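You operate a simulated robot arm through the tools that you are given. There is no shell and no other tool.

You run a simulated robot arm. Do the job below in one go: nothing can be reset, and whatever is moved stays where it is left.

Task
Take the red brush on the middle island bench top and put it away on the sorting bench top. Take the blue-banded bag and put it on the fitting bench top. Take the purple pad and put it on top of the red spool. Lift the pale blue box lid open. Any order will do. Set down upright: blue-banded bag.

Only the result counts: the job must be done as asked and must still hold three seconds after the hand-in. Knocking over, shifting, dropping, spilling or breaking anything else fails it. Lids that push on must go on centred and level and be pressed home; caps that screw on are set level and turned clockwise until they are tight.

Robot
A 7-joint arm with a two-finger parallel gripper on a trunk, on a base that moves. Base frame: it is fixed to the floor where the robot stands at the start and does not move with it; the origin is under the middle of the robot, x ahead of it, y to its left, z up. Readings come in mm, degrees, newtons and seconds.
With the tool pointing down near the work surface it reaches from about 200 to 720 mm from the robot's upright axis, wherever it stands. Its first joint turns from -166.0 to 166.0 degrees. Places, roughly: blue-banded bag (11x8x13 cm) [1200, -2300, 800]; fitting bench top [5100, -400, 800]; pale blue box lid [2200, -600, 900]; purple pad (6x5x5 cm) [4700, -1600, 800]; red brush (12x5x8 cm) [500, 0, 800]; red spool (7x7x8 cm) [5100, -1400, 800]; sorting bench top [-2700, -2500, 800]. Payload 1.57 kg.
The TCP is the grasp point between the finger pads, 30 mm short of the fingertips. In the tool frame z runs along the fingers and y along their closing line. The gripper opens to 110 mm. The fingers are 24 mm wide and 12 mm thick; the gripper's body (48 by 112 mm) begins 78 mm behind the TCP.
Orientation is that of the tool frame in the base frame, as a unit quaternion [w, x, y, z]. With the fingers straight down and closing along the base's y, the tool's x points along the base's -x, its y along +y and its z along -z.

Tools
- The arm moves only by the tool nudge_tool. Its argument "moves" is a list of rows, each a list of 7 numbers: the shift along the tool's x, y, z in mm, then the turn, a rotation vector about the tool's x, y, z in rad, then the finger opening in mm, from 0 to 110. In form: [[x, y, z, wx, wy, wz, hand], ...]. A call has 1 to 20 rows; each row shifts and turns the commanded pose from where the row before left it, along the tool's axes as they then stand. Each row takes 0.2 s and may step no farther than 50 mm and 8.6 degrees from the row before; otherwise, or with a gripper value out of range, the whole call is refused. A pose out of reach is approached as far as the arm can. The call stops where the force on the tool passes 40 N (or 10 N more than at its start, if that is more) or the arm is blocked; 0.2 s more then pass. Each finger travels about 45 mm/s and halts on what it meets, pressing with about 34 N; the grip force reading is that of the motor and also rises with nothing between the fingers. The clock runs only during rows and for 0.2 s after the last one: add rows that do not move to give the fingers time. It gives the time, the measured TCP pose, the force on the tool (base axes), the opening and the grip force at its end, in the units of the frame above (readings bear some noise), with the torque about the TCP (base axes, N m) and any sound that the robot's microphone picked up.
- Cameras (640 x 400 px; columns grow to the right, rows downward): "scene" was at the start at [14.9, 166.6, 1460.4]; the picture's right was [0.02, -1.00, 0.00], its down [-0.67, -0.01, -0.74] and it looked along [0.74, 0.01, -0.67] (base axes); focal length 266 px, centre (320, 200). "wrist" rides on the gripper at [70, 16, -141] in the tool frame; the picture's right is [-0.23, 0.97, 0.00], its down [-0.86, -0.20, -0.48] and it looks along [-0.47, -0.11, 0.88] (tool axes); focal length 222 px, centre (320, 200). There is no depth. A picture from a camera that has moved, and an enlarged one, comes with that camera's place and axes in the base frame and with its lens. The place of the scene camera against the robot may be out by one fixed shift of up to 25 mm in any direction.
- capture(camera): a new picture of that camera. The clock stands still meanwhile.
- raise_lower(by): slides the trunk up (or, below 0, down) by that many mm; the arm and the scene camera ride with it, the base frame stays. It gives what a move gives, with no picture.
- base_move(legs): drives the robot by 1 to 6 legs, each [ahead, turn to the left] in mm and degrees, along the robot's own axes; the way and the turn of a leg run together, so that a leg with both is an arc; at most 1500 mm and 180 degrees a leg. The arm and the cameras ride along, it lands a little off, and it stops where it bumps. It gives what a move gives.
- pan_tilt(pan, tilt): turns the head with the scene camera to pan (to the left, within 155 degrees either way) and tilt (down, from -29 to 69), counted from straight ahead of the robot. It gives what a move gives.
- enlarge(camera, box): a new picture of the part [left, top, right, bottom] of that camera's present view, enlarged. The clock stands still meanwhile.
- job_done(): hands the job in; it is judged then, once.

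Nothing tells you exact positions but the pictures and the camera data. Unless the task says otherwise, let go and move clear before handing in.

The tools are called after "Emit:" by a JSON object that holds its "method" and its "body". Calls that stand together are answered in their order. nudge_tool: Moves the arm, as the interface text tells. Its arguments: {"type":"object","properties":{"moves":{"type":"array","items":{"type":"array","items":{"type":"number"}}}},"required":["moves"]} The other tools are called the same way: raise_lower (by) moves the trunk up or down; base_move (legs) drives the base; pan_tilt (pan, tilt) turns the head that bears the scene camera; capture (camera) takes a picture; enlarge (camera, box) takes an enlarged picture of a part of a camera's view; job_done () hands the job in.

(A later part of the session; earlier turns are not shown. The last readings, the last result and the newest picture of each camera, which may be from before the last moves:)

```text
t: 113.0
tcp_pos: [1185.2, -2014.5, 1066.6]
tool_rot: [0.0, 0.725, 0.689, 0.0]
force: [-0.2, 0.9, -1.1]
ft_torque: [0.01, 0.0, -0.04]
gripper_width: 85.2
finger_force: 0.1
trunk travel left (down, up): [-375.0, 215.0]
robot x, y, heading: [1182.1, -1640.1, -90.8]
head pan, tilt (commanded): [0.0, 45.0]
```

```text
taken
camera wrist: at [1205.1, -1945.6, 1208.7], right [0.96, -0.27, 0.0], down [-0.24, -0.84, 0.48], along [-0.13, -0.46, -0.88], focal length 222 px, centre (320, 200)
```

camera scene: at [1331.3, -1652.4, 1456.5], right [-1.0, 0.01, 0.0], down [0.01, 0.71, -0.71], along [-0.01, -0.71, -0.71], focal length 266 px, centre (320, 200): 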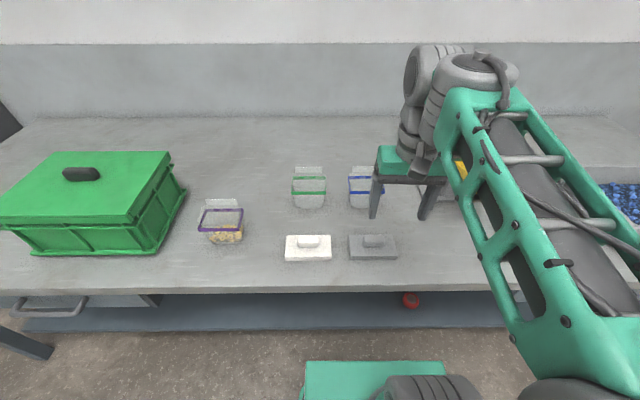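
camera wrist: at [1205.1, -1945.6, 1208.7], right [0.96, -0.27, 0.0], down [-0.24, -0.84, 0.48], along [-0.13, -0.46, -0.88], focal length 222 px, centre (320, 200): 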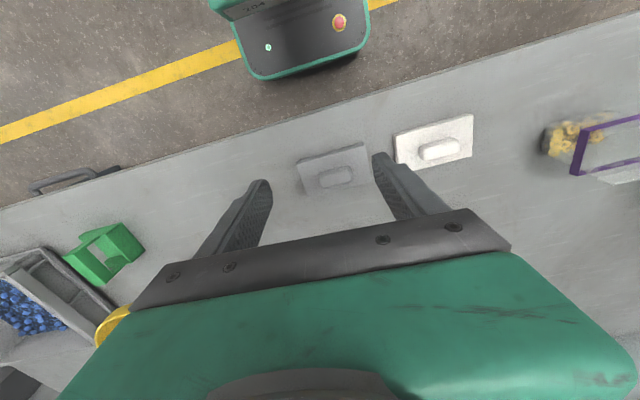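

Robot is in place at [1183, -1640]. I rotate the tool a quarter turn so the fingers close along y, fully opened, before moving over the bag.

Emit:
{"method": "nudge_tool", "body": {"moves": [[0, 0, 0, 0, 0, 0.14, 110], [0, 0, 0, 0, 0, 0.14, 110], [0, 0, 0, 0, 0, 0.14, 110], [0, 0, 0, 0, 0, 0.14, 110], [0, 0, 0, 0, 0, 0.14, 110], [0, 0, 0, 0, 0, 0.14, 110], [0, 0, 0, 0, 0, 0.14, 110], [0, 0, 0, 0, 0, 0.14, 110], [0, 0, 0, 0, 0, 0.14, 110], [0, 0, 0, 0, 0, 0.14, 110], [0, 0, 0, 0, 0, 0.119, 110], [0, 0, 0, 0, 0, 0, 110]]}}

Emit:
{"method": "capture", "body": {"camera": "wrist"}}

Emit:
{"method": "capture", "body": {"camera": "scene"}}

```text
t: 115.6
tcp_pos: [1185.5, -2013.5, 1066.0]
tool_rot: [0.0, 1.0, 0.001, -0.001]
force: [-0.6, 0.6, -0.2]
ft_torque: [0.01, 0.01, 0.01]
gripper_width: 109.8
finger_force: 0.1
trunk travel left (down, up): [-375.0, 215.0]
robot x, y, heading: [1185.3, -1642.7, -90.4]
head pan, tilt (commanded): [0.0, 45.0]
```

```text
taken
camera wrist: at [1255.4, -2030.8, 1208.8], right [-0.23, -0.97, 0.0], down [-0.86, 0.2, 0.48], along [-0.47, 0.11, -0.88], focal length 222 px, centre (320, 200)
```

wrist: 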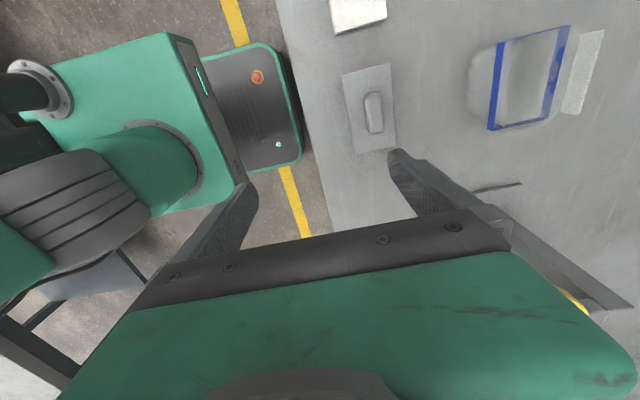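

```text
taken
camera scene: at [1331.3, -1652.4, 1456.5], right [-1.0, 0.01, 0.0], down [0.0, 0.71, -0.71], along [-0.01, -0.71, -0.71], focal length 266 px, centre (320, 200)
```

scene: 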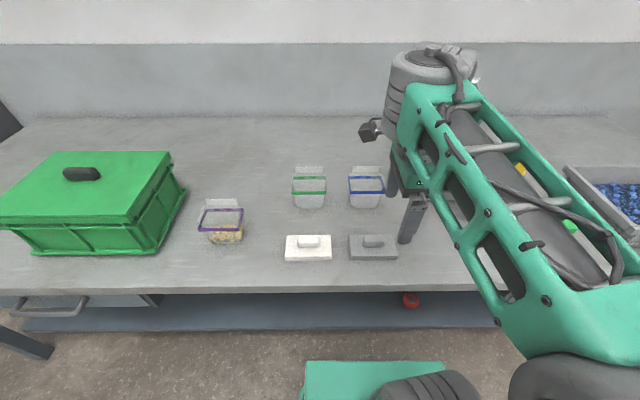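

The wrist view puts the band centre at about [1187, -2296]. I move over it at the present height and re-check.

Emit:
{"method": "nudge_tool", "body": {"moves": [[0, 46, 0, 0, 0, 0, 110], [0, 46, 0, 0, 0, 0, 110], [0, 46, 0, 0, 0, 0, 110], [0, 46, 0, 0, 0, 0, 110], [0, 46, 0, 0, 0, 0, 110], [0, 46, 0, 0, 0, 0, 110], [0, 6, 0, 0, 0, 0, 110], [0, 0, 0, 0, 0, 0, 110]]}}

Emit:
{"method": "capture", "body": {"camera": "wrist"}}

Emit:
{"method": "capture", "body": {"camera": "scene"}}

```text
t: 117.4
tcp_pos: [1184.8, -2297.2, 1064.4]
tool_rot: [0.0, 1.0, 0.002, 0.0]
force: [0.2, -0.4, 1.0]
ft_torque: [0.01, 0.02, 0.01]
gripper_width: 109.7
finger_force: 0.0
trunk travel left (down, up): [-375.0, 215.0]
robot x, y, heading: [1185.4, -1640.6, -90.3]
head pan, tilt (commanded): [0.0, 45.0]
```

```text
taken
camera wrist: at [1255.8, -2312.4, 1207.5], right [-0.22, -0.97, 0.0], down [-0.86, 0.2, 0.48], along [-0.47, 0.11, -0.88], focal length 222 px, centre (320, 200)
```

wrist: 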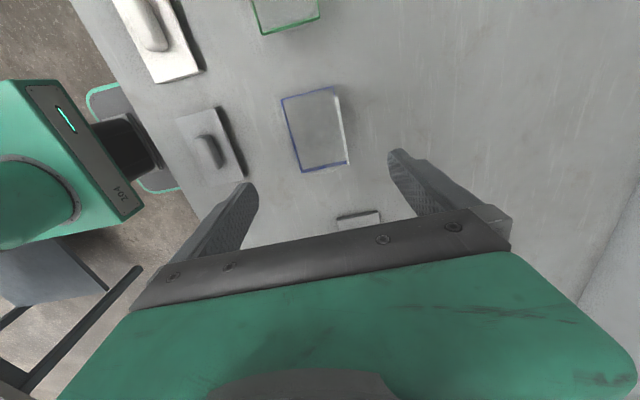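

```text
taken
camera scene: at [1331.3, -1652.2, 1456.5], right [-1.0, 0.01, 0.0], down [0.0, 0.71, -0.71], along [-0.01, -0.71, -0.71], focal length 266 px, centre (320, 200)
```

scene: 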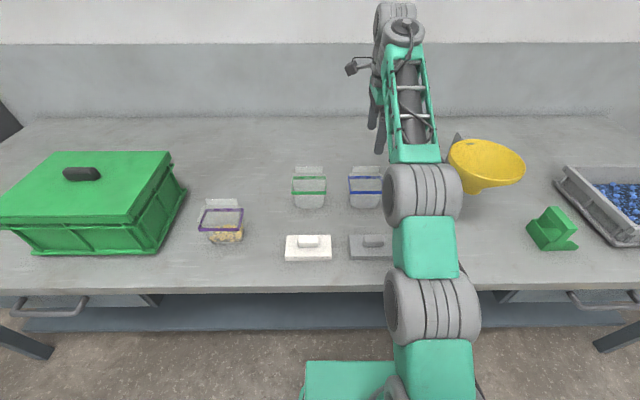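

Emit:
{"method": "enlarge", "body": {"camera": "wrist", "box": [240, 60, 400, 190]}}

Emit:
{"method": "enlarge", "body": {"camera": "scene", "box": [330, 150, 410, 220]}}

```text
3.08 times, centred on (320, 125) of wrist
camera zoom: at [1255.8, -2312.4, 1207.5], right [-0.22, -0.97, 0.0], down [-0.86, 0.2, 0.48], along [-0.47, 0.11, -0.88], focal length 684 px, centre (320, 431)
```

zoom: 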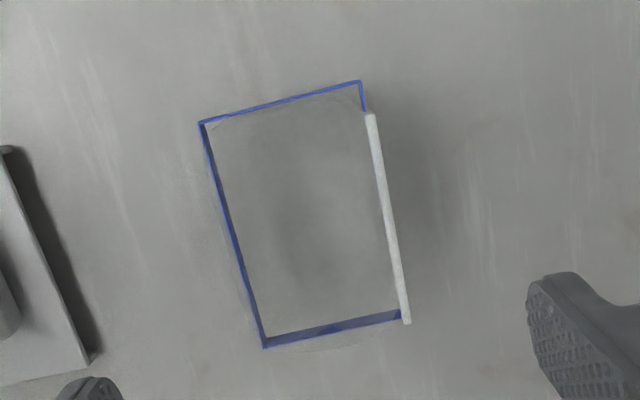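

```text
5.71 times, centred on (370, 185) of scene
camera zoom: at [1331.3, -1652.2, 1456.5], right [-1.0, 0.01, 0.0], down [0.0, 0.71, -0.71], along [-0.01, -0.71, -0.71], focal length 1522 px, centre (34, 286)
```

zoom: 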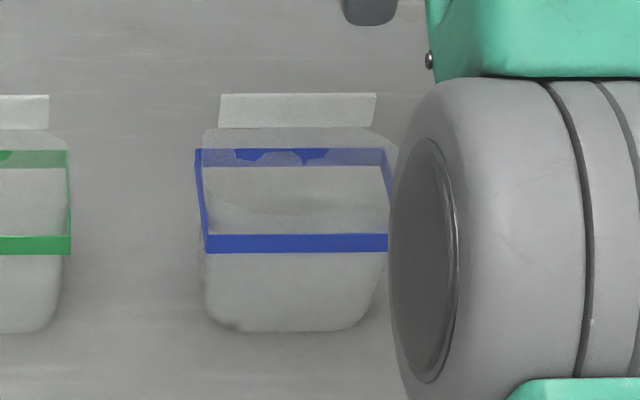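

The band measures 111 x 73 mm, centred at about [1187, -2290], aligned with the axes. I correct by a few mm and descend in two steps.

Emit:
{"method": "nudge_tool", "body": {"moves": [[2, -7, 0, 0, 0, 0, 110], [0, 0, 40, 0, 0, 0, 110], [0, 0, 40, 0, 0, 0, 110], [0, 0, 40, 0, 0, 0, 110], [0, 0, 30, 0, 0, 0, 110], [0, 0, 0, 0, 0, 0, 110]]}}

Emit:
{"method": "capture", "body": {"camera": "wrist"}}

Emit:
{"method": "enlarge", "body": {"camera": "scene", "box": [320, 100, 440, 220]}}

```text
t: 118.8
tcp_pos: [1188.6, -2288.9, 914.4]
tool_rot: [0.0, 1.0, 0.001, -0.001]
force: [-0.3, 0.1, 0.0]
ft_torque: [-0.02, 0.0, 0.02]
gripper_width: 110.0
finger_force: 0.0
trunk travel left (down, up): [-375.0, 215.0]
robot x, y, heading: [1182.3, -1638.5, -90.3]
head pan, tilt (commanded): [0.0, 45.0]
```

```text
taken
camera wrist: at [1257.6, -2305.1, 1057.5], right [-0.22, -0.97, 0.0], down [-0.86, 0.2, 0.48], along [-0.47, 0.11, -0.88], focal length 222 px, centre (320, 200)
```

wrist: 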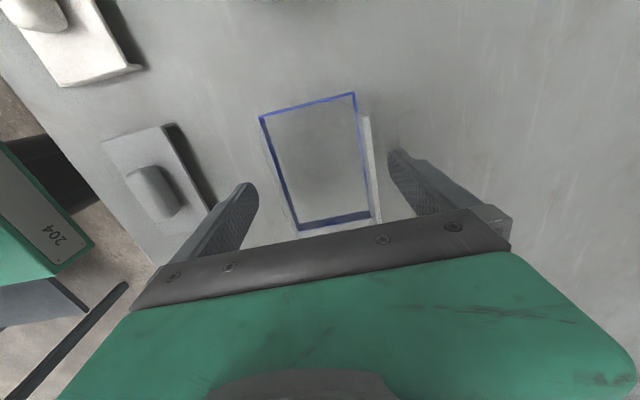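

```text
3.33 times, centred on (380, 160) of scene
camera zoom: at [1331.3, -1652.6, 1456.5], right [-1.0, 0.01, 0.0], down [0.0, 0.71, -0.71], along [-0.01, -0.71, -0.71], focal length 888 px, centre (120, 333)
```

zoom: 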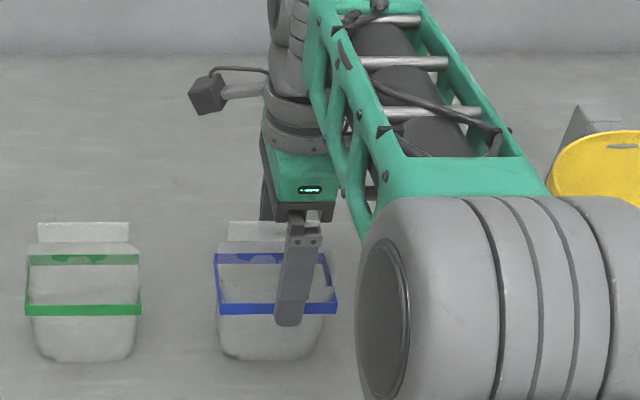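

Fingers straddle the band evenly. I descend to z 866 and close gently.

Emit:
{"method": "nudge_tool", "body": {"moves": [[0, 0, 20, 0, 0, 0, 110], [0, 0, 20, 0, 0, 0, 110], [0, 0, 8, 0, 0, 0, 110], [0, 0, 0, 0, 0, 0, 110]]}}

Emit:
{"method": "capture", "body": {"camera": "wrist"}}

```text
t: 119.8
tcp_pos: [1187.3, -2289.0, 866.3]
tool_rot: [0.0, 1.0, 0.001, 0.0]
force: [0.0, 0.5, -0.1]
ft_torque: [-0.02, 0.0, -0.02]
gripper_width: 110.2
finger_force: 0.1
trunk travel left (down, up): [-375.0, 215.0]
robot x, y, heading: [1186.7, -1642.4, -90.5]
head pan, tilt (commanded): [0.0, 45.0]
```

```text
taken
camera wrist: at [1258.0, -2305.3, 1010.1], right [-0.22, -0.97, 0.0], down [-0.86, 0.2, 0.48], along [-0.47, 0.11, -0.88], focal length 222 px, centre (320, 200)
```

wrist: 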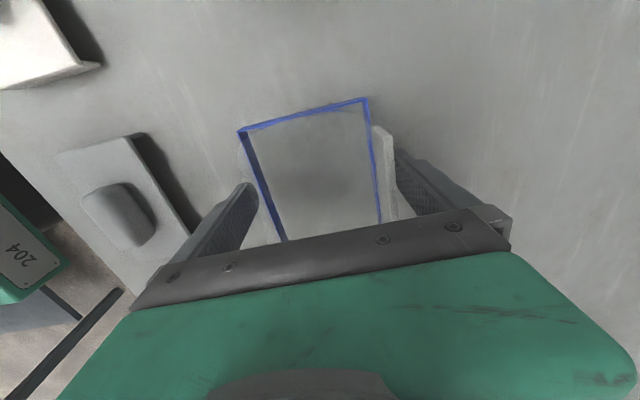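

Emit:
{"method": "nudge_tool", "body": {"moves": [[0, 0, 0, 0, 0, 0, 95], [0, 0, 0, 0, 0, 0, 85], [0, 0, 0, 0, 0, 0, 75], [0, 0, 0, 0, 0, 0, 65], [0, 0, 0, 0, 0, 0, 60], [0, 0, 0, 0, 0, 0, 60], [0, 0, 0, 0, 0, 0, 60]]}}

Emit:
{"method": "capture", "body": {"camera": "wrist"}}

Emit:
{"method": "enlarge", "body": {"camera": "scene", "box": [320, 120, 440, 240]}}

```text
t: 121.4
tcp_pos: [1187.2, -2289.7, 865.8]
tool_rot: [-0.001, 1.0, 0.002, 0.0]
force: [-1.1, -0.8, 0.3]
ft_torque: [0.02, -0.04, 0.01]
gripper_width: 73.7
finger_force: 34.0
trunk travel left (down, up): [-375.0, 215.0]
robot x, y, heading: [1187.0, -1639.6, -90.4]
head pan, tilt (commanded): [0.0, 45.0]
```

```text
taken
camera wrist: at [1258.0, -2305.3, 1010.4], right [-0.22, -0.97, 0.0], down [-0.86, 0.2, 0.48], along [-0.47, 0.11, -0.88], focal length 222 px, centre (320, 200)
```

wrist: 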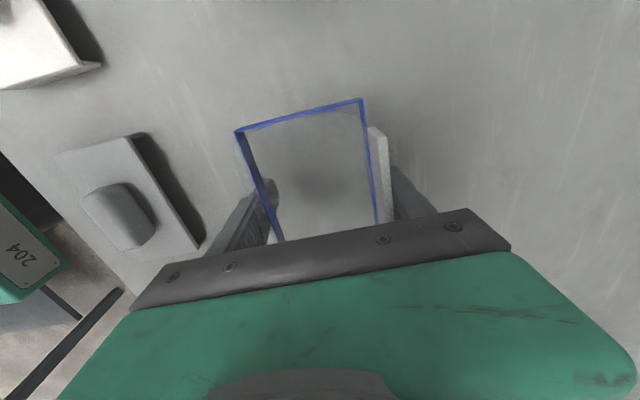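

```text
3.33 times, centred on (380, 180) of scene
camera zoom: at [1331.3, -1652.4, 1456.5], right [-1.0, 0.01, 0.0], down [0.0, 0.71, -0.71], along [-0.01, -0.71, -0.71], focal length 888 px, centre (120, 267)
```

zoom: 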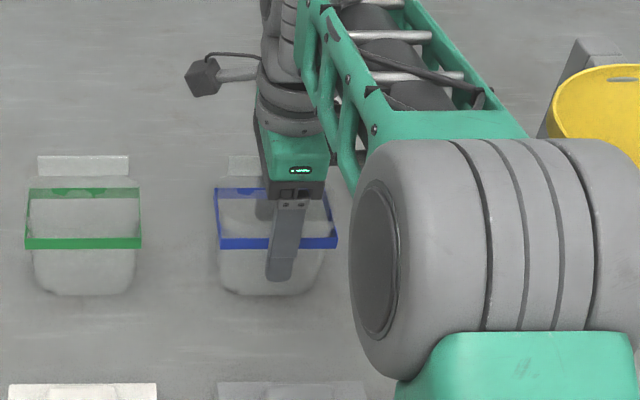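

Gripped at 73.7 mm with 34 N. I lift gently and check it stays upright.

Emit:
{"method": "nudge_tool", "body": {"moves": [[0, 0, -10, 0, 0, 0, 60], [0, 0, -15, 0, 0, 0, 60], [0, 0, -20, 0, 0, 0, 60], [0, 0, -25, 0, 0, 0, 60], [0, 0, 0, 0, 0, 0, 60]]}}

Emit:
{"method": "enlarge", "body": {"camera": "scene", "box": [320, 100, 440, 220]}}

Emit:
{"method": "capture", "body": {"camera": "wrist"}}

```text
t: 122.6
tcp_pos: [1187.1, -2289.9, 938.1]
tool_rot: [0.0, 1.0, 0.002, 0.0]
force: [-0.9, -0.5, -0.6]
ft_torque: [0.01, -0.01, 0.04]
gripper_width: 73.9
finger_force: 33.6
trunk travel left (down, up): [-375.0, 215.0]
robot x, y, heading: [1188.3, -1642.2, -90.5]
head pan, tilt (commanded): [0.0, 45.0]
```

```text
3.33 times, centred on (380, 160) of scene
camera zoom: at [1331.3, -1652.3, 1456.5], right [-1.0, 0.01, 0.0], down [0.0, 0.71, -0.71], along [-0.01, -0.71, -0.71], focal length 888 px, centre (120, 333)
```

zoom: 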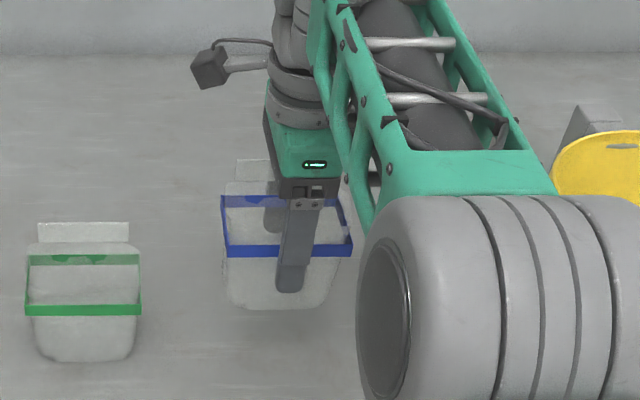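

```text
taken
camera wrist: at [1257.2, -2305.5, 1080.7], right [-0.22, -0.97, 0.0], down [-0.86, 0.2, 0.48], along [-0.47, 0.11, -0.88], focal length 222 px, centre (320, 200)
```

wrist: 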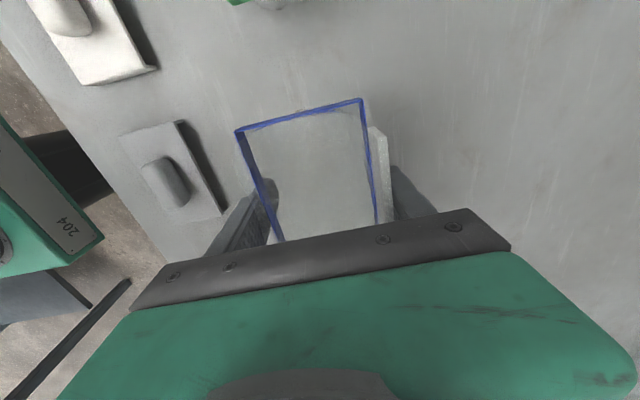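

The bag hangs upright and firm. I lift it further, tuck the arm in, and back away from the bench.

Emit:
{"method": "nudge_tool", "body": {"moves": [[0, 0, -35, 0, 0, 0, 60], [0, 0, -35, 0, 0, 0, 60], [0, 0, -35, 0, 0, 0, 60], [0, 0, -35, 0, 0, 0, 60], [0, 0, 0, 0, 0, 0, 60], [0, -35, 0, 0, 0, 0, 60], [0, -35, 0, 0, 0, 0, 60], [0, -35, 0, 0, 0, 0, 60], [0, -35, 0, 0, 0, 0, 60], [0, -35, 0, 0, 0, 0, 60], [0, -35, 0, 0, 0, 0, 60], [0, -35, 0, 0, 0, 0, 60], [0, 0, 0, 0, 0, 0, 60]]}}

Emit:
{"method": "base_move", "body": {"legs": [[-200, 0], [0, 90.4], [1500, 0]]}}

Emit:
{"method": "pan_tilt", "body": {"pan": 0, "tilt": 20}}

Emit:
{"method": "capture", "body": {"camera": "scene"}}

Emit:
{"method": "capture", "body": {"camera": "wrist"}}

```text
t: 125.4
tcp_pos: [1186.6, -2042.9, 1077.3]
tool_rot: [0.0, 1.0, 0.002, 0.0]
force: [0.1, 0.0, -0.8]
ft_torque: [-0.03, 0.03, 0.03]
gripper_width: 74.0
finger_force: 34.0
trunk travel left (down, up): [-375.0, 215.0]
robot x, y, heading: [1181.1, -1640.4, -90.5]
head pan, tilt (commanded): [0.0, 45.0]
```

```text
t: 137.8
tcp_pos: [3086.5, -1439.5, 1078.4]
tool_rot: [0.0, 0.705, 0.71, -0.001]
force: [-0.3, 0.2, -0.9]
ft_torque: [0.0, 0.01, 0.01]
gripper_width: 73.9
finger_force: 33.8
trunk travel left (down, up): [-375.0, 215.0]
robot x, y, heading: [2681.1, -1442.6, -0.0]
head pan, tilt (commanded): [0.0, 45.0]
```

```text
t: 138.7
tcp_pos: [3086.6, -1440.9, 1077.6]
tool_rot: [0.0, 0.705, 0.709, 0.0]
force: [-0.4, -0.4, -0.7]
ft_torque: [-0.02, 0.0, -0.03]
gripper_width: 73.9
finger_force: 33.7
trunk travel left (down, up): [-375.0, 215.0]
robot x, y, heading: [2685.9, -1444.6, -0.3]
head pan, tilt (commanded): [0.0, 20.0]
```

```text
taken
camera scene: at [2707.9, -1278.0, 1495.1], right [0.0, -1.0, 0.0], down [-0.34, 0.0, -0.94], along [0.94, 0.0, -0.34], focal length 266 px, centre (320, 200)
```

scene: 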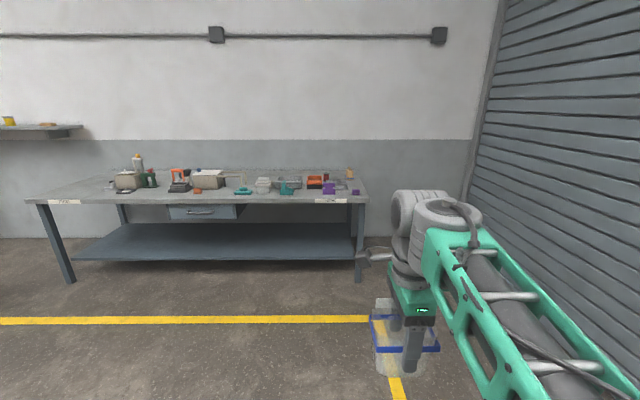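

```text
taken
camera wrist: at [3102.7, -1370.2, 1220.6], right [0.98, -0.22, 0.0], down [-0.19, -0.86, 0.48], along [-0.11, -0.47, -0.88], focal length 222 px, centre (320, 200)
```

wrist: 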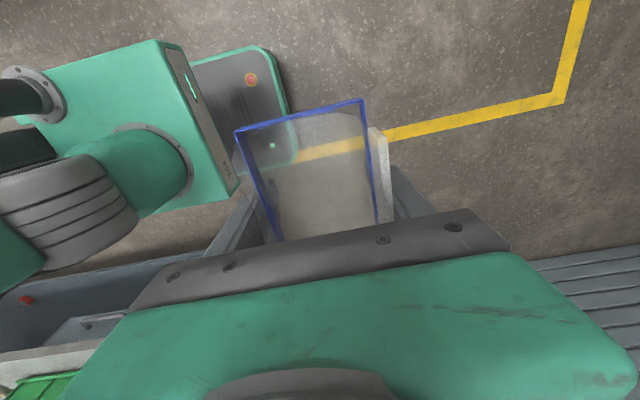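

Emit:
{"method": "enlarge", "body": {"camera": "scene", "box": [20, 140, 380, 240]}}

Emit:
{"method": "enlarge", "body": {"camera": "scene", "box": [220, 160, 380, 215]}}

```text
1.78 times, centred on (200, 190) of scene
camera zoom: at [2707.9, -1278.0, 1495.1], right [0.0, -1.0, 0.0], down [-0.34, 0.0, -0.94], along [0.94, 0.0, -0.34], focal length 474 px, centre (533, 218)
```

zoom: 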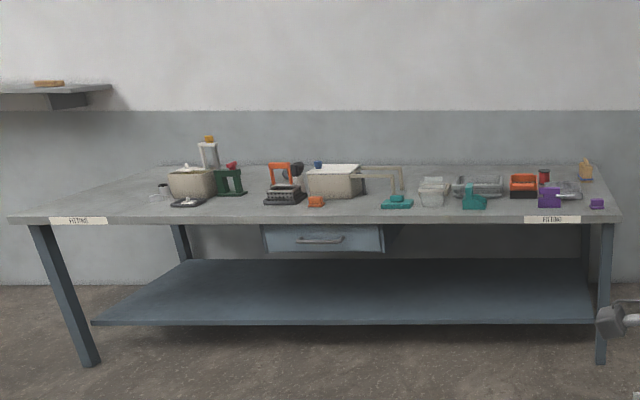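

```text
4.00 times, centred on (300, 188) of scene
camera zoom: at [2707.9, -1278.0, 1495.1], right [0.0, -1.0, 0.0], down [-0.34, 0.0, -0.94], along [0.94, 0.0, -0.34], focal length 1066 px, centre (400, 250)
```

zoom: 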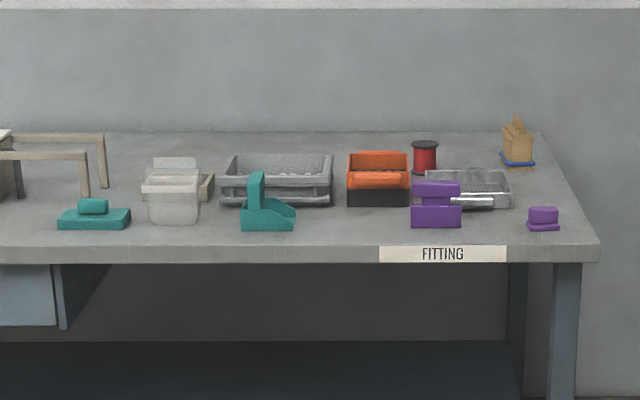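

The fitting bench is ahead (front edge x about 4650, y from about 900 to -1665); the purple pad is at about [4758, -1568] and the red spool at about [5160, -1340]. A free stretch of bench lies around [4760, -450], so I drive there with the bag.

Emit:
{"method": "base_move", "body": {"legs": [[0, 33.3], [1500, 0], [300, 0], [0, -33.2]]}}

Emit:
{"method": "pan_tilt", "body": {"pan": 0, "tilt": 42}}

Emit:
{"method": "capture", "body": {"camera": "scene"}}

Emit:
{"method": "capture", "body": {"camera": "wrist"}}

```text
t: 151.0
tcp_pos: [4589.7, -448.5, 1078.0]
tool_rot: [0.0, 0.702, 0.713, 0.0]
force: [-0.9, 0.1, -0.3]
ft_torque: [-0.03, 0.0, 0.0]
gripper_width: 73.8
finger_force: 33.8
trunk travel left (down, up): [-375.0, 215.0]
robot x, y, heading: [4186.7, -454.9, 0.4]
head pan, tilt (commanded): [0.0, 20.0]
```

```text
t: 151.9
tcp_pos: [4590.7, -447.7, 1078.2]
tool_rot: [0.0, 0.702, 0.713, 0.0]
force: [-0.4, 1.0, -0.6]
ft_torque: [0.01, 0.05, -0.03]
gripper_width: 73.8
finger_force: 33.8
trunk travel left (down, up): [-375.0, 215.0]
robot x, y, heading: [4186.5, -454.5, 0.2]
head pan, tilt (commanded): [0.0, 42.0]
```

```text
taken
camera scene: at [4200.6, -289.9, 1460.9], right [0.01, -1.0, 0.0], down [-0.67, 0.0, -0.74], along [0.74, 0.0, -0.67], focal length 266 px, centre (320, 200)
```

scene: 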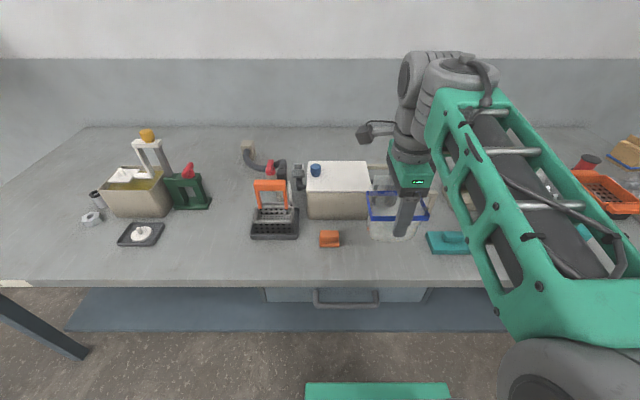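

```text
taken
camera wrist: at [4605.7, -378.4, 1220.6], right [0.98, -0.21, 0.0], down [-0.19, -0.86, 0.48], along [-0.1, -0.47, -0.88], focal length 222 px, centre (320, 200)
```

wrist: 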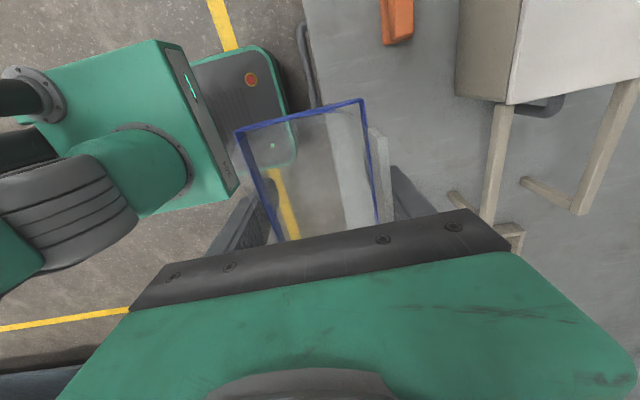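

Free spot confirmed: orange piece ends at y about -356, teal piece starts at about -628, white box front at x about 4840. I'll set the bag at about [4730, -490]; moving above and lowering most of the way.

Emit:
{"method": "nudge_tool", "body": {"moves": [[-11, 35, 0, 0, 0, 0, 60], [-11, 35, 0, 0, 0, 0, 60], [-11, 35, 0, 0, 0, 0, 60], [-11, 34, 0, 0, 0, 0, 60], [0, 0, 0, 0, 0, 0, 60], [0, 0, 30, 0, 0, 0, 60], [0, 0, 30, 0, 0, 0, 60], [0, 0, 30, 0, 0, 0, 60], [0, 0, 30, 0, 0, 0, 60], [0, 0, 30, 0, 0, 0, 60], [0, 0, 20, 0, 0, 0, 60], [0, 0, 0, 0, 0, 0, 60]]}}

Emit:
{"method": "capture", "body": {"camera": "scene"}}

Emit:
{"method": "capture", "body": {"camera": "wrist"}}

```text
t: 154.5
tcp_pos: [4730.2, -489.8, 907.7]
tool_rot: [0.0, 0.701, 0.713, 0.0]
force: [0.0, 0.5, -1.0]
ft_torque: [0.02, 0.01, -0.02]
gripper_width: 73.9
finger_force: 33.8
trunk travel left (down, up): [-375.0, 215.0]
robot x, y, heading: [4185.1, -453.7, 0.5]
head pan, tilt (commanded): [0.0, 42.0]
```

```text
taken
camera scene: at [4200.7, -289.9, 1460.8], right [0.01, -1.0, 0.0], down [-0.67, 0.0, -0.74], along [0.74, 0.0, -0.67], focal length 266 px, centre (320, 200)
```

scene: 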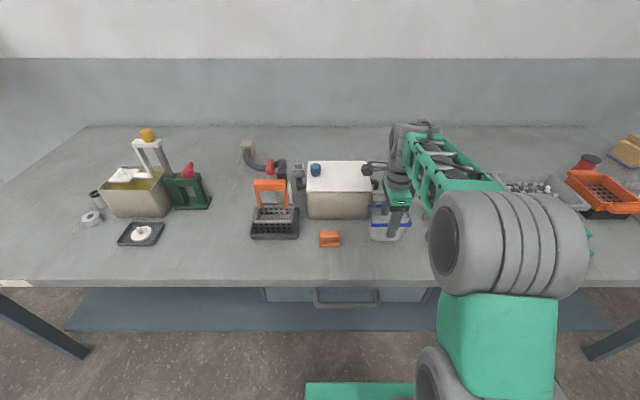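

```text
taken
camera wrist: at [4745.4, -419.8, 1049.9], right [0.98, -0.21, 0.0], down [-0.19, -0.86, 0.48], along [-0.1, -0.47, -0.88], focal length 222 px, centre (320, 200)
```

wrist: 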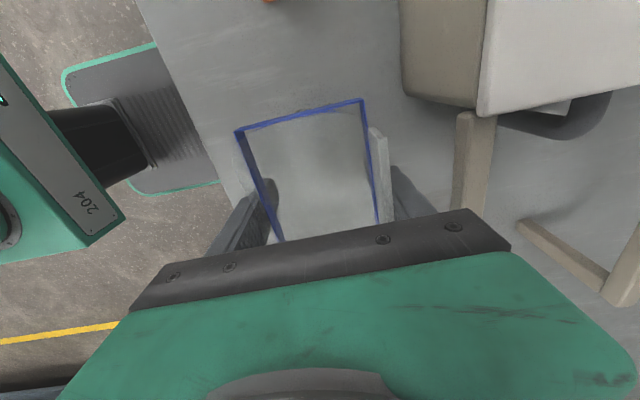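

A tan frame stands just behind the spot; I zoom in to judge its clearance before lowering further.

Emit:
{"method": "enlarge", "body": {"camera": "scene", "box": [300, 130, 460, 260]}}

Emit:
{"method": "enlarge", "body": {"camera": "wrist", "box": [340, 60, 640, 320]}}

```text
3.08 times, centred on (380, 195) of scene
camera zoom: at [4200.7, -289.9, 1460.8], right [0.01, -1.0, 0.0], down [-0.67, 0.0, -0.74], along [0.74, 0.0, -0.67], focal length 820 px, centre (135, 215)
```

zoom: 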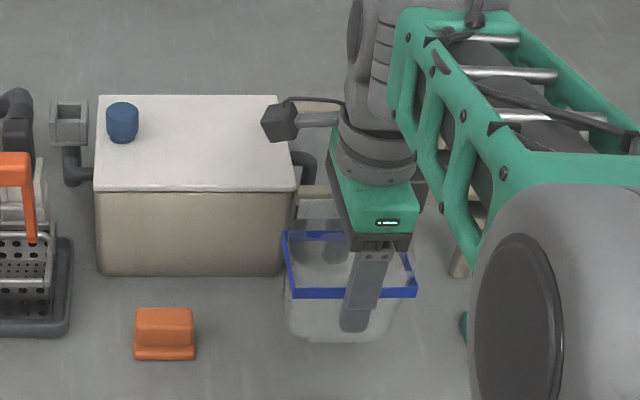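

```text
1.54 times, centred on (490, 190) of wrist
camera zoom: at [4745.4, -419.8, 1049.9], right [0.98, -0.21, 0.0], down [-0.19, -0.86, 0.48], along [-0.1, -0.47, -0.88], focal length 342 px, centre (58, 215)
```

zoom: 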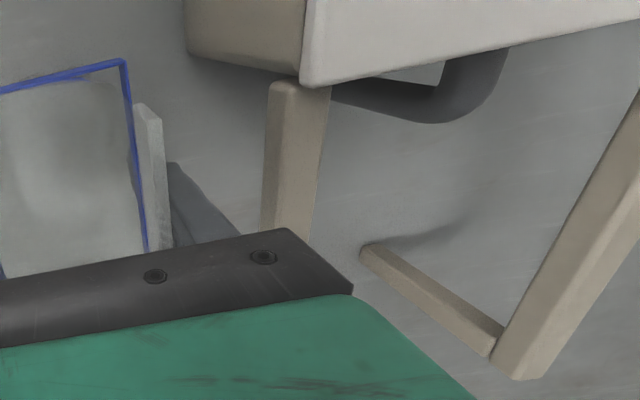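

The tan frame's near bar is at x about 4820–4845 (z about 920), leaving some 30 mm. I shift 18 mm towards the front edge for extra clearance and lower further.

Emit:
{"method": "nudge_tool", "body": {"moves": [[0, -18, 0, 0, 0, 0, 60], [0, 0, 15, 0, 0, 0, 60], [0, 0, 12, 0, 0, 0, 60], [0, 0, 6, 0, 0, 0, 60], [0, 0, 3, 0, 0, 0, 60], [0, 0, 0, 0, 0, 0, 60]]}}

Emit:
{"method": "enlarge", "body": {"camera": "scene", "box": [300, 130, 460, 260]}}

```text
t: 155.9
tcp_pos: [4711.8, -491.6, 871.1]
tool_rot: [0.0, 0.701, 0.713, 0.001]
force: [-0.5, 0.0, -0.2]
ft_torque: [0.04, 0.02, -0.02]
gripper_width: 73.9
finger_force: 33.7
trunk travel left (down, up): [-375.0, 215.0]
robot x, y, heading: [4187.4, -454.6, 0.2]
head pan, tilt (commanded): [0.0, 42.0]
```

```text
3.08 times, centred on (380, 195) of scene
camera zoom: at [4200.7, -289.9, 1460.8], right [0.01, -1.0, 0.0], down [-0.67, 0.0, -0.74], along [0.74, 0.0, -0.67], focal length 820 px, centre (135, 215)
```

zoom: 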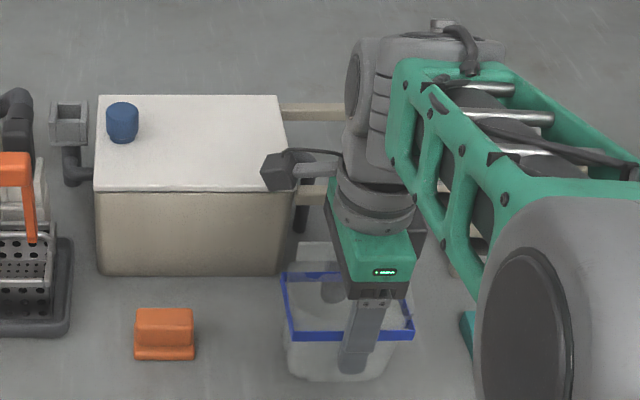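

Emit:
{"method": "nudge_tool", "body": {"moves": [[0, 0, 1, 0, 0, 0, 60], [0, 0, 1, 0, 0, 0, 60], [0, 0, 1, 0, 0, 0, 60], [0, 0, 0, 0, 0, 0, 60]]}}

```text
t: 156.9
tcp_pos: [4710.7, -490.6, 868.4]
tool_rot: [0.001, 0.702, 0.712, 0.0]
force: [0.5, 0.3, -0.9]
ft_torque: [-0.01, 0.0, 0.02]
gripper_width: 73.7
finger_force: 34.2
trunk travel left (down, up): [-375.0, 215.0]
robot x, y, heading: [4183.4, -455.6, 0.3]
head pan, tilt (commanded): [0.0, 42.0]
```

Emit:
{"method": "nudge_tool", "body": {"moves": [[0, 0, 1, 0, 0, 0, 60], [0, 0, 1, 0, 0, 0, 60], [0, 0, 0, 0, 0, 0, 60]]}}

```text
t: 157.7
tcp_pos: [4710.5, -489.3, 868.1]
tool_rot: [0.0, 0.702, 0.712, 0.0]
force: [-0.3, -1.0, 3.9]
ft_torque: [0.06, 0.18, -0.03]
gripper_width: 73.9
finger_force: 34.2
trunk travel left (down, up): [-375.0, 215.0]
robot x, y, heading: [4186.2, -456.8, 0.1]
head pan, tilt (commanded): [0.0, 42.0]
```

Contact felt (about 5 N): the bag stands on the bench. I open the fingers to 92 mm and rise straight up.

Emit:
{"method": "nudge_tool", "body": {"moves": [[0, 0, 0, 0, 0, 0, 76], [0, 0, 0, 0, 0, 0, 84], [0, 0, 0, 0, 0, 0, 92], [0, 0, 0, 0, 0, 0, 92], [0, 0, 0, 0, 0, 0, 92], [0, 0, -10, 0, 0, 0, 92], [0, 0, -30, 0, 0, 0, 92], [0, 0, -40, 0, 0, 0, 92], [0, 0, -40, 0, 0, 0, 92], [0, 0, -40, 0, 0, 0, 92], [0, 0, -40, 0, 0, 0, 92], [0, 0, 0, 0, 0, 0, 92]]}}

Emit:
{"method": "capture", "body": {"camera": "wrist"}}

Emit:
{"method": "enlarge", "body": {"camera": "scene", "box": [300, 130, 460, 260]}}

```text
t: 160.3
tcp_pos: [4710.9, -491.3, 1067.7]
tool_rot: [0.0, 0.701, 0.713, -0.001]
force: [-0.6, 0.3, 0.4]
ft_torque: [-0.03, -0.02, 0.02]
gripper_width: 92.0
finger_force: 0.1
trunk travel left (down, up): [-375.0, 215.0]
robot x, y, heading: [4183.7, -454.8, 0.4]
head pan, tilt (commanded): [0.0, 42.0]
```

```text
taken
camera wrist: at [4727.3, -420.5, 1210.2], right [0.98, -0.21, 0.0], down [-0.19, -0.86, 0.48], along [-0.1, -0.47, -0.88], focal length 222 px, centre (320, 200)
```

wrist: 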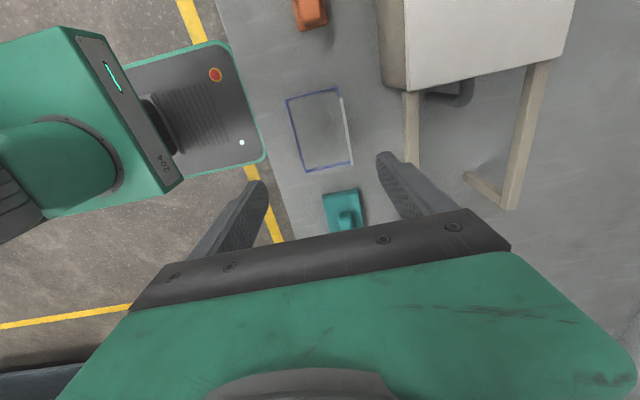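

```text
3.08 times, centred on (380, 195) of scene
camera zoom: at [4200.5, -289.9, 1460.8], right [0.01, -1.0, 0.0], down [-0.67, 0.0, -0.74], along [0.74, 0.0, -0.67], focal length 820 px, centre (135, 215)
```

zoom: 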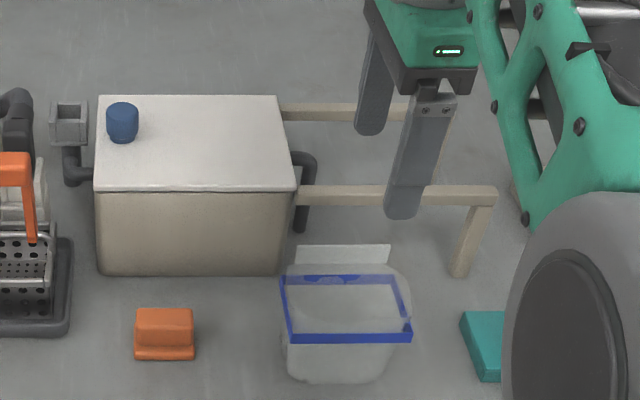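

The bag stands upright and clear on the fitting bench. I retract the arm and drive towards the right end of the bench for the purple pad and the red spool, checking the space there.

Emit:
{"method": "nudge_tool", "body": {"moves": [[11, -32, 0, 0, 0, 0, 92], [11, -32, 0, 0, 0, 0, 92], [11, -32, 0, 0, 0, 0, 92], [8, -30, 0, 0, 0, 0, 92], [0, 0, 0, 0, 0, 0, 92]]}}

Emit:
{"method": "base_move", "body": {"legs": [[-100, 0], [0, -90], [900, 0]]}}

Emit:
{"method": "pan_tilt", "body": {"pan": 45, "tilt": 25}}

Emit:
{"method": "capture", "body": {"camera": "scene"}}

Emit:
{"method": "pan_tilt", "body": {"pan": 0, "tilt": 25}}

Emit:
{"method": "capture", "body": {"camera": "scene"}}

```text
t: 161.5
tcp_pos: [4584.4, -451.6, 1067.8]
tool_rot: [0.0, 0.701, 0.713, 0.001]
force: [-0.5, 0.4, 0.1]
ft_torque: [0.0, -0.03, 0.01]
gripper_width: 92.0
finger_force: 0.1
trunk travel left (down, up): [-375.0, 215.0]
robot x, y, heading: [4189.3, -454.9, 0.2]
head pan, tilt (commanded): [0.0, 42.0]
```

```text
t: 170.8
tcp_pos: [4099.5, -1751.5, 1067.8]
tool_rot: [0.0, 1.0, 0.011, 0.0]
force: [0.4, -0.7, -0.4]
ft_torque: [0.03, -0.04, -0.01]
gripper_width: 92.1
finger_force: 0.1
trunk travel left (down, up): [-375.0, 215.0]
robot x, y, heading: [4093.4, -1353.6, -89.5]
head pan, tilt (commanded): [0.0, 42.0]
```

```text
t: 171.9
tcp_pos: [4100.0, -1751.8, 1066.6]
tool_rot: [-0.001, 1.0, 0.011, 0.0]
force: [0.7, 0.3, -0.6]
ft_torque: [-0.02, -0.01, -0.01]
gripper_width: 92.1
finger_force: 0.0
trunk travel left (down, up): [-375.0, 215.0]
robot x, y, heading: [4090.9, -1354.1, -89.2]
head pan, tilt (commanded): [45.0, 25.0]
```

```text
taken
camera scene: at [4305.7, -1345.0, 1487.0], right [-0.7, -0.72, 0.0], down [-0.3, 0.3, -0.91], along [0.65, -0.63, -0.42], focal length 266 px, centre (320, 200)
```

scene: 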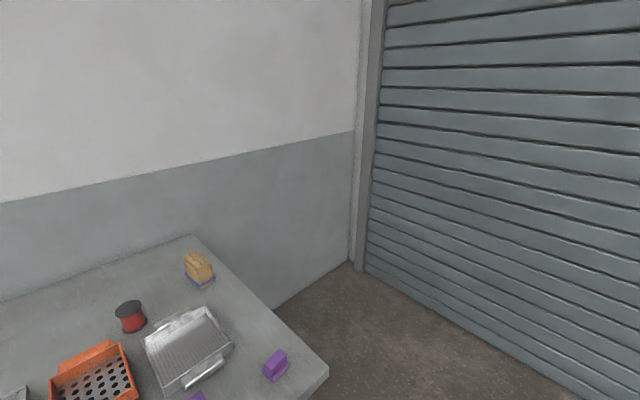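

```text
t: 173.0
tcp_pos: [4099.6, -1752.1, 1067.1]
tool_rot: [0.0, 1.0, 0.011, 0.0]
force: [0.7, -0.4, 0.2]
ft_torque: [-0.01, 0.02, -0.03]
gripper_width: 92.5
finger_force: 0.1
trunk travel left (down, up): [-375.0, 215.0]
robot x, y, heading: [4097.3, -1352.4, -89.5]
head pan, tilt (commanded): [0.0, 25.0]
```

```text
taken
camera scene: at [4241.1, -1372.7, 1487.1], right [-1.0, -0.01, 0.0], down [-0.01, 0.42, -0.91], along [0.01, -0.91, -0.42], focal length 266 px, centre (320, 200)
```

scene: 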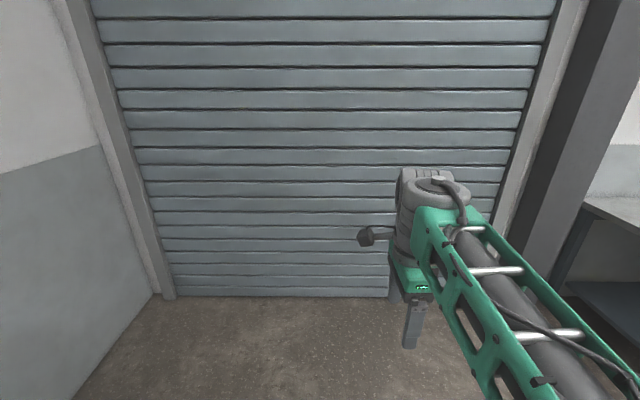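

The pad is at about [4696, -1560], the spool at about [5098, -1325], the bench's right end at y about -1660 and the shutter wall at y -2870, so there is room to work from the bench's right end. I drive around the corner to about [4960, -1970] facing +y.

Emit:
{"method": "base_move", "body": {"legs": [[690, 0], [0, 89.6], [860, 0], [0, 89.8], [65, 0]]}}

Emit:
{"method": "pan_tilt", "body": {"pan": 0, "tilt": 42}}

Emit:
{"method": "capture", "body": {"camera": "scene"}}

Emit:
{"method": "capture", "body": {"camera": "wrist"}}

```text
t: 189.2
tcp_pos: [4951.6, -1560.7, 1066.3]
tool_rot: [0.0, -0.014, 1.0, 0.0]
force: [-0.3, 0.3, 0.2]
ft_torque: [0.02, -0.04, 0.0]
gripper_width: 92.2
finger_force: 0.2
trunk travel left (down, up): [-375.0, 215.0]
robot x, y, heading: [4962.1, -1960.1, 90.9]
head pan, tilt (commanded): [0.0, 25.0]
```

```text
t: 190.0
tcp_pos: [4952.4, -1561.3, 1068.4]
tool_rot: [-0.001, -0.014, 1.0, 0.0]
force: [0.4, -1.1, -0.3]
ft_torque: [0.0, 0.0, -0.01]
gripper_width: 92.3
finger_force: 0.0
trunk travel left (down, up): [-375.0, 215.0]
robot x, y, heading: [4960.8, -1962.3, 90.8]
head pan, tilt (commanded): [0.0, 42.0]
```

```text
taken
camera scene: at [4796.4, -1929.1, 1460.9], right [1.0, 0.02, 0.0], down [0.01, -0.67, -0.74], along [-0.01, 0.74, -0.67], focal length 266 px, centre (320, 200)
```

scene: 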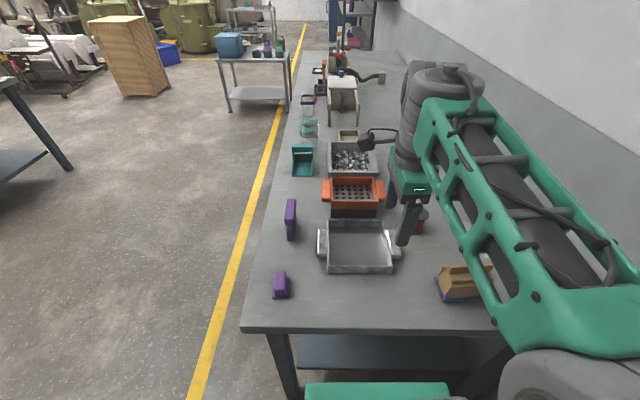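

```text
taken
camera wrist: at [4882.7, -1546.7, 1209.4], right [0.2, 0.98, 0.0], down [0.86, -0.18, 0.48], along [0.47, -0.1, -0.88], focal length 222 px, centre (320, 200)
```

wrist: 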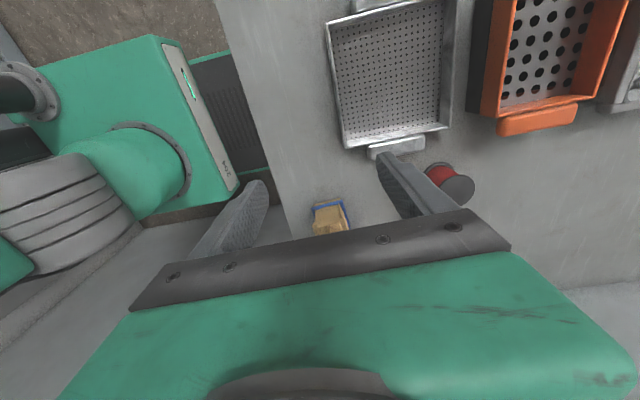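

Emit:
{"method": "enlarge", "body": {"camera": "scene", "box": [240, 240, 320, 310]}}

Emit:
{"method": "enlarge", "body": {"camera": "scene", "box": [370, 180, 500, 310]}}

Emit:
{"method": "enlarge", "body": {"camera": "wrist", "box": [300, 100, 500, 260]}}

```text
5.71 times, centred on (280, 275) of scene
camera zoom: at [4796.4, -1929.1, 1460.9], right [1.0, 0.02, 0.0], down [0.01, -0.67, -0.74], along [-0.01, 0.74, -0.67], focal length 1522 px, centre (549, -229)
```

zoom: 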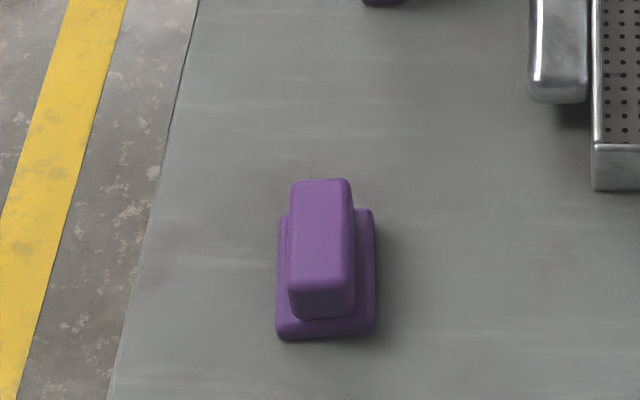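

```text
3.08 times, centred on (435, 245) of scene
camera zoom: at [4796.4, -1929.1, 1460.9], right [1.0, 0.02, 0.0], down [0.01, -0.67, -0.74], along [-0.01, 0.74, -0.67], focal length 820 px, centre (-34, 62)
```

zoom: 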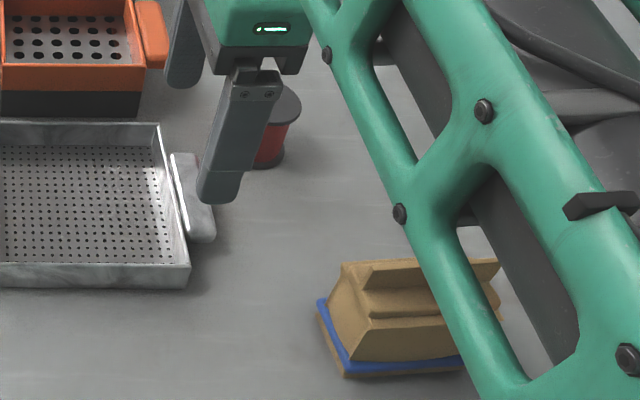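

```text
2.50 times, centred on (400, 180) of wrist
camera zoom: at [4882.7, -1546.7, 1209.4], right [0.2, 0.98, 0.0], down [0.86, -0.18, 0.48], along [0.47, -0.1, -0.88], focal length 555 px, centre (120, 250)
```

zoom: 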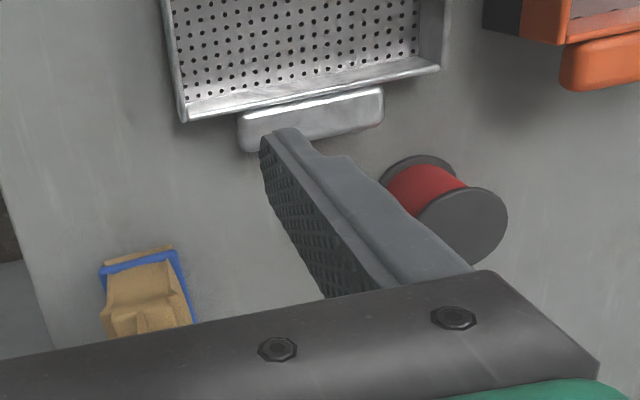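

The pad (about 45 x 57 mm base with a 25 mm wide handle ridge, turned about 5°) is at about [4690, -1558]; the spool stands upright with a flat top flange. I turn the tool back and move above the pad.

Emit:
{"method": "nudge_tool", "body": {"moves": [[0, 0, 0, 0, 0, -0.135, 80], [0, 0, 0, 0, 0, -0.135, 80], [0, 0, 0, 0, 0, -0.135, 80], [0, 0, 0, 0, 0, -0.135, 80], [0, 0, 0, 0, 0, -0.135, 80], [0, 0, 0, 0, 0, -0.135, 80], [0, 0, 0, 0, 0, -0.135, 80], [0, 0, 0, 0, 0, -0.135, 80], [0, 0, 0, 0, 0, -0.135, 80], [0, 0, 0, 0, 0, -0.135, 80], [0, 0, 0, 0, 0, -0.135, 80], [0, 0, 0, 0, 0, -0.136, 80], [-4, 43, 0, 0, 0, 0, 80], [-4, 43, 0, 0, 0, 0, 80], [-4, 43, 0, 0, 0, 0, 80], [-4, 43, 0, 0, 0, 0, 80], [-4, 43, 0, 0, 0, 0, 80], [-4, 44, 0, 0, 0, 0, 80], [0, 0, 0, 0, 0, 0, 80]]}}

Emit:
{"method": "capture", "body": {"camera": "wrist"}}

Emit:
{"method": "capture", "body": {"camera": "scene"}}

```text
t: 194.0
tcp_pos: [4691.0, -1557.1, 1067.3]
tool_rot: [0.0, 0.734, -0.679, 0.0]
force: [-0.4, -0.1, -0.2]
ft_torque: [-0.03, -0.03, -0.04]
gripper_width: 80.0
finger_force: 0.1
trunk travel left (down, up): [-375.0, 215.0]
robot x, y, heading: [4965.2, -1962.3, 90.9]
head pan, tilt (commanded): [0.0, 42.0]
```

```text
taken
camera wrist: at [4681.1, -1628.2, 1209.1], right [-0.99, 0.15, 0.0], down [0.13, 0.87, 0.48], along [0.07, 0.47, -0.88], focal length 222 px, centre (320, 200)
```

wrist: 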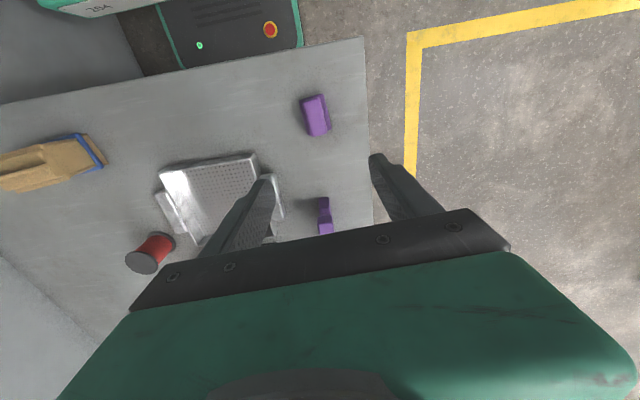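

```text
taken
camera scene: at [4795.9, -1929.1, 1460.7], right [1.0, 0.02, 0.0], down [0.01, -0.67, -0.74], along [-0.01, 0.74, -0.67], focal length 266 px, centre (320, 200)
```

scene: 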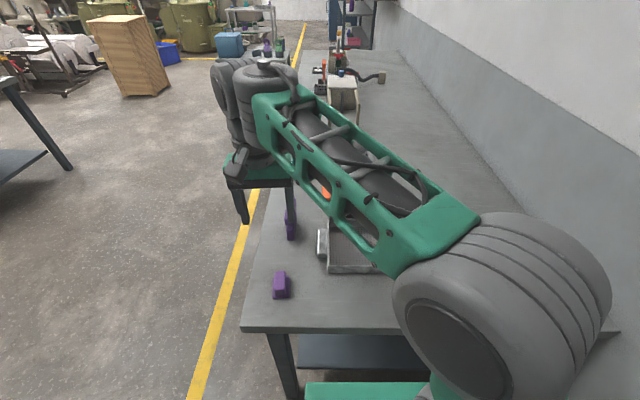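

Emit:
{"method": "enlarge", "body": {"camera": "wrist", "box": [270, 70, 370, 150]}}

```text
5.00 times, centred on (320, 110) of wrist
camera zoom: at [4681.1, -1628.2, 1209.1], right [-0.99, 0.15, 0.0], down [0.13, 0.87, 0.48], along [0.07, 0.47, -0.88], focal length 1111 px, centre (320, 650)
```

zoom: 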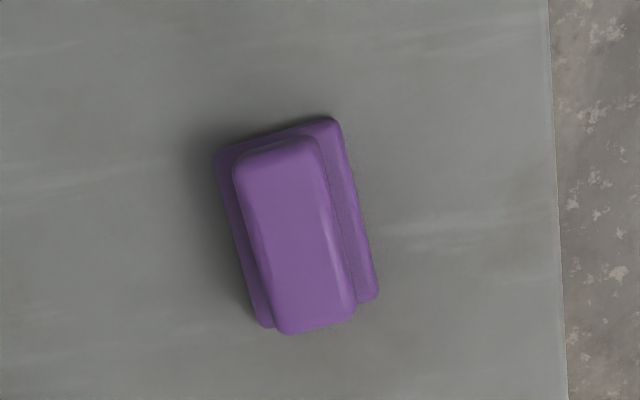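

Wrist view gives the pad centre at about [4697, -1575], turned about 6.5°. I shift over it, add 2° of turn and lower to re-check.

Emit:
{"method": "nudge_tool", "body": {"moves": [[9, -2, 0, 0, 0, -0.018, 80], [9, -2, 0, 0, 0, -0.018, 80], [0, 0, 40, 0, 0, 0, 80], [0, 0, 40, 0, 0, 0, 80], [0, 0, 30, 0, 0, 0, 80], [0, 0, 0, 0, 0, 0, 80]]}}

Emit:
{"method": "capture", "body": {"camera": "wrist"}}

Emit:
{"method": "enlarge", "body": {"camera": "wrist", "box": [250, 60, 410, 190]}}

```text
t: 195.4
tcp_pos: [4697.0, -1575.7, 958.4]
tool_rot: [0.0, 0.746, -0.666, -0.001]
force: [0.4, 0.3, 0.2]
ft_torque: [-0.01, 0.0, 0.02]
gripper_width: 80.1
finger_force: 0.1
trunk travel left (down, up): [-375.0, 215.0]
robot x, y, heading: [4959.3, -1957.3, 91.0]
head pan, tilt (commanded): [0.0, 42.0]
```

```text
taken
camera wrist: at [4690.1, -1645.8, 1100.0], right [-0.99, 0.12, 0.0], down [0.1, 0.87, 0.48], along [0.06, 0.47, -0.88], focal length 222 px, centre (320, 200)
```

wrist: 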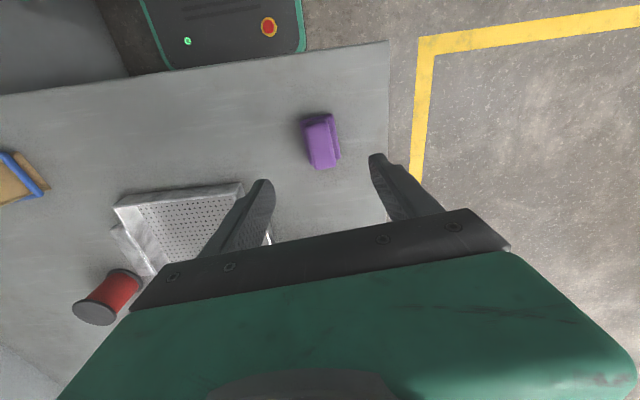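

```text
3.08 times, centred on (330, 125) of wrist
camera zoom: at [4690.1, -1645.8, 1100.0], right [-0.99, 0.12, 0.0], down [0.1, 0.87, 0.48], along [0.06, 0.47, -0.88], focal length 684 px, centre (289, 431)
```

zoom: 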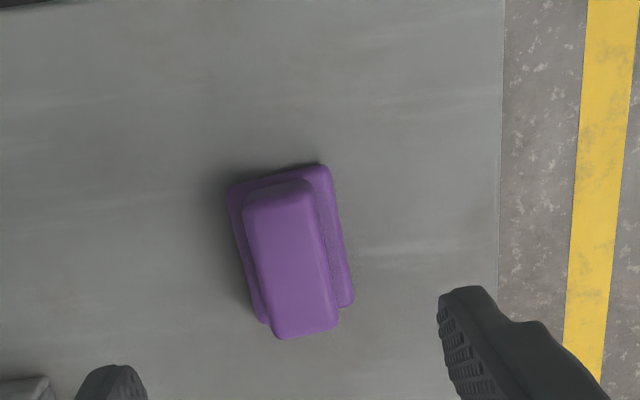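

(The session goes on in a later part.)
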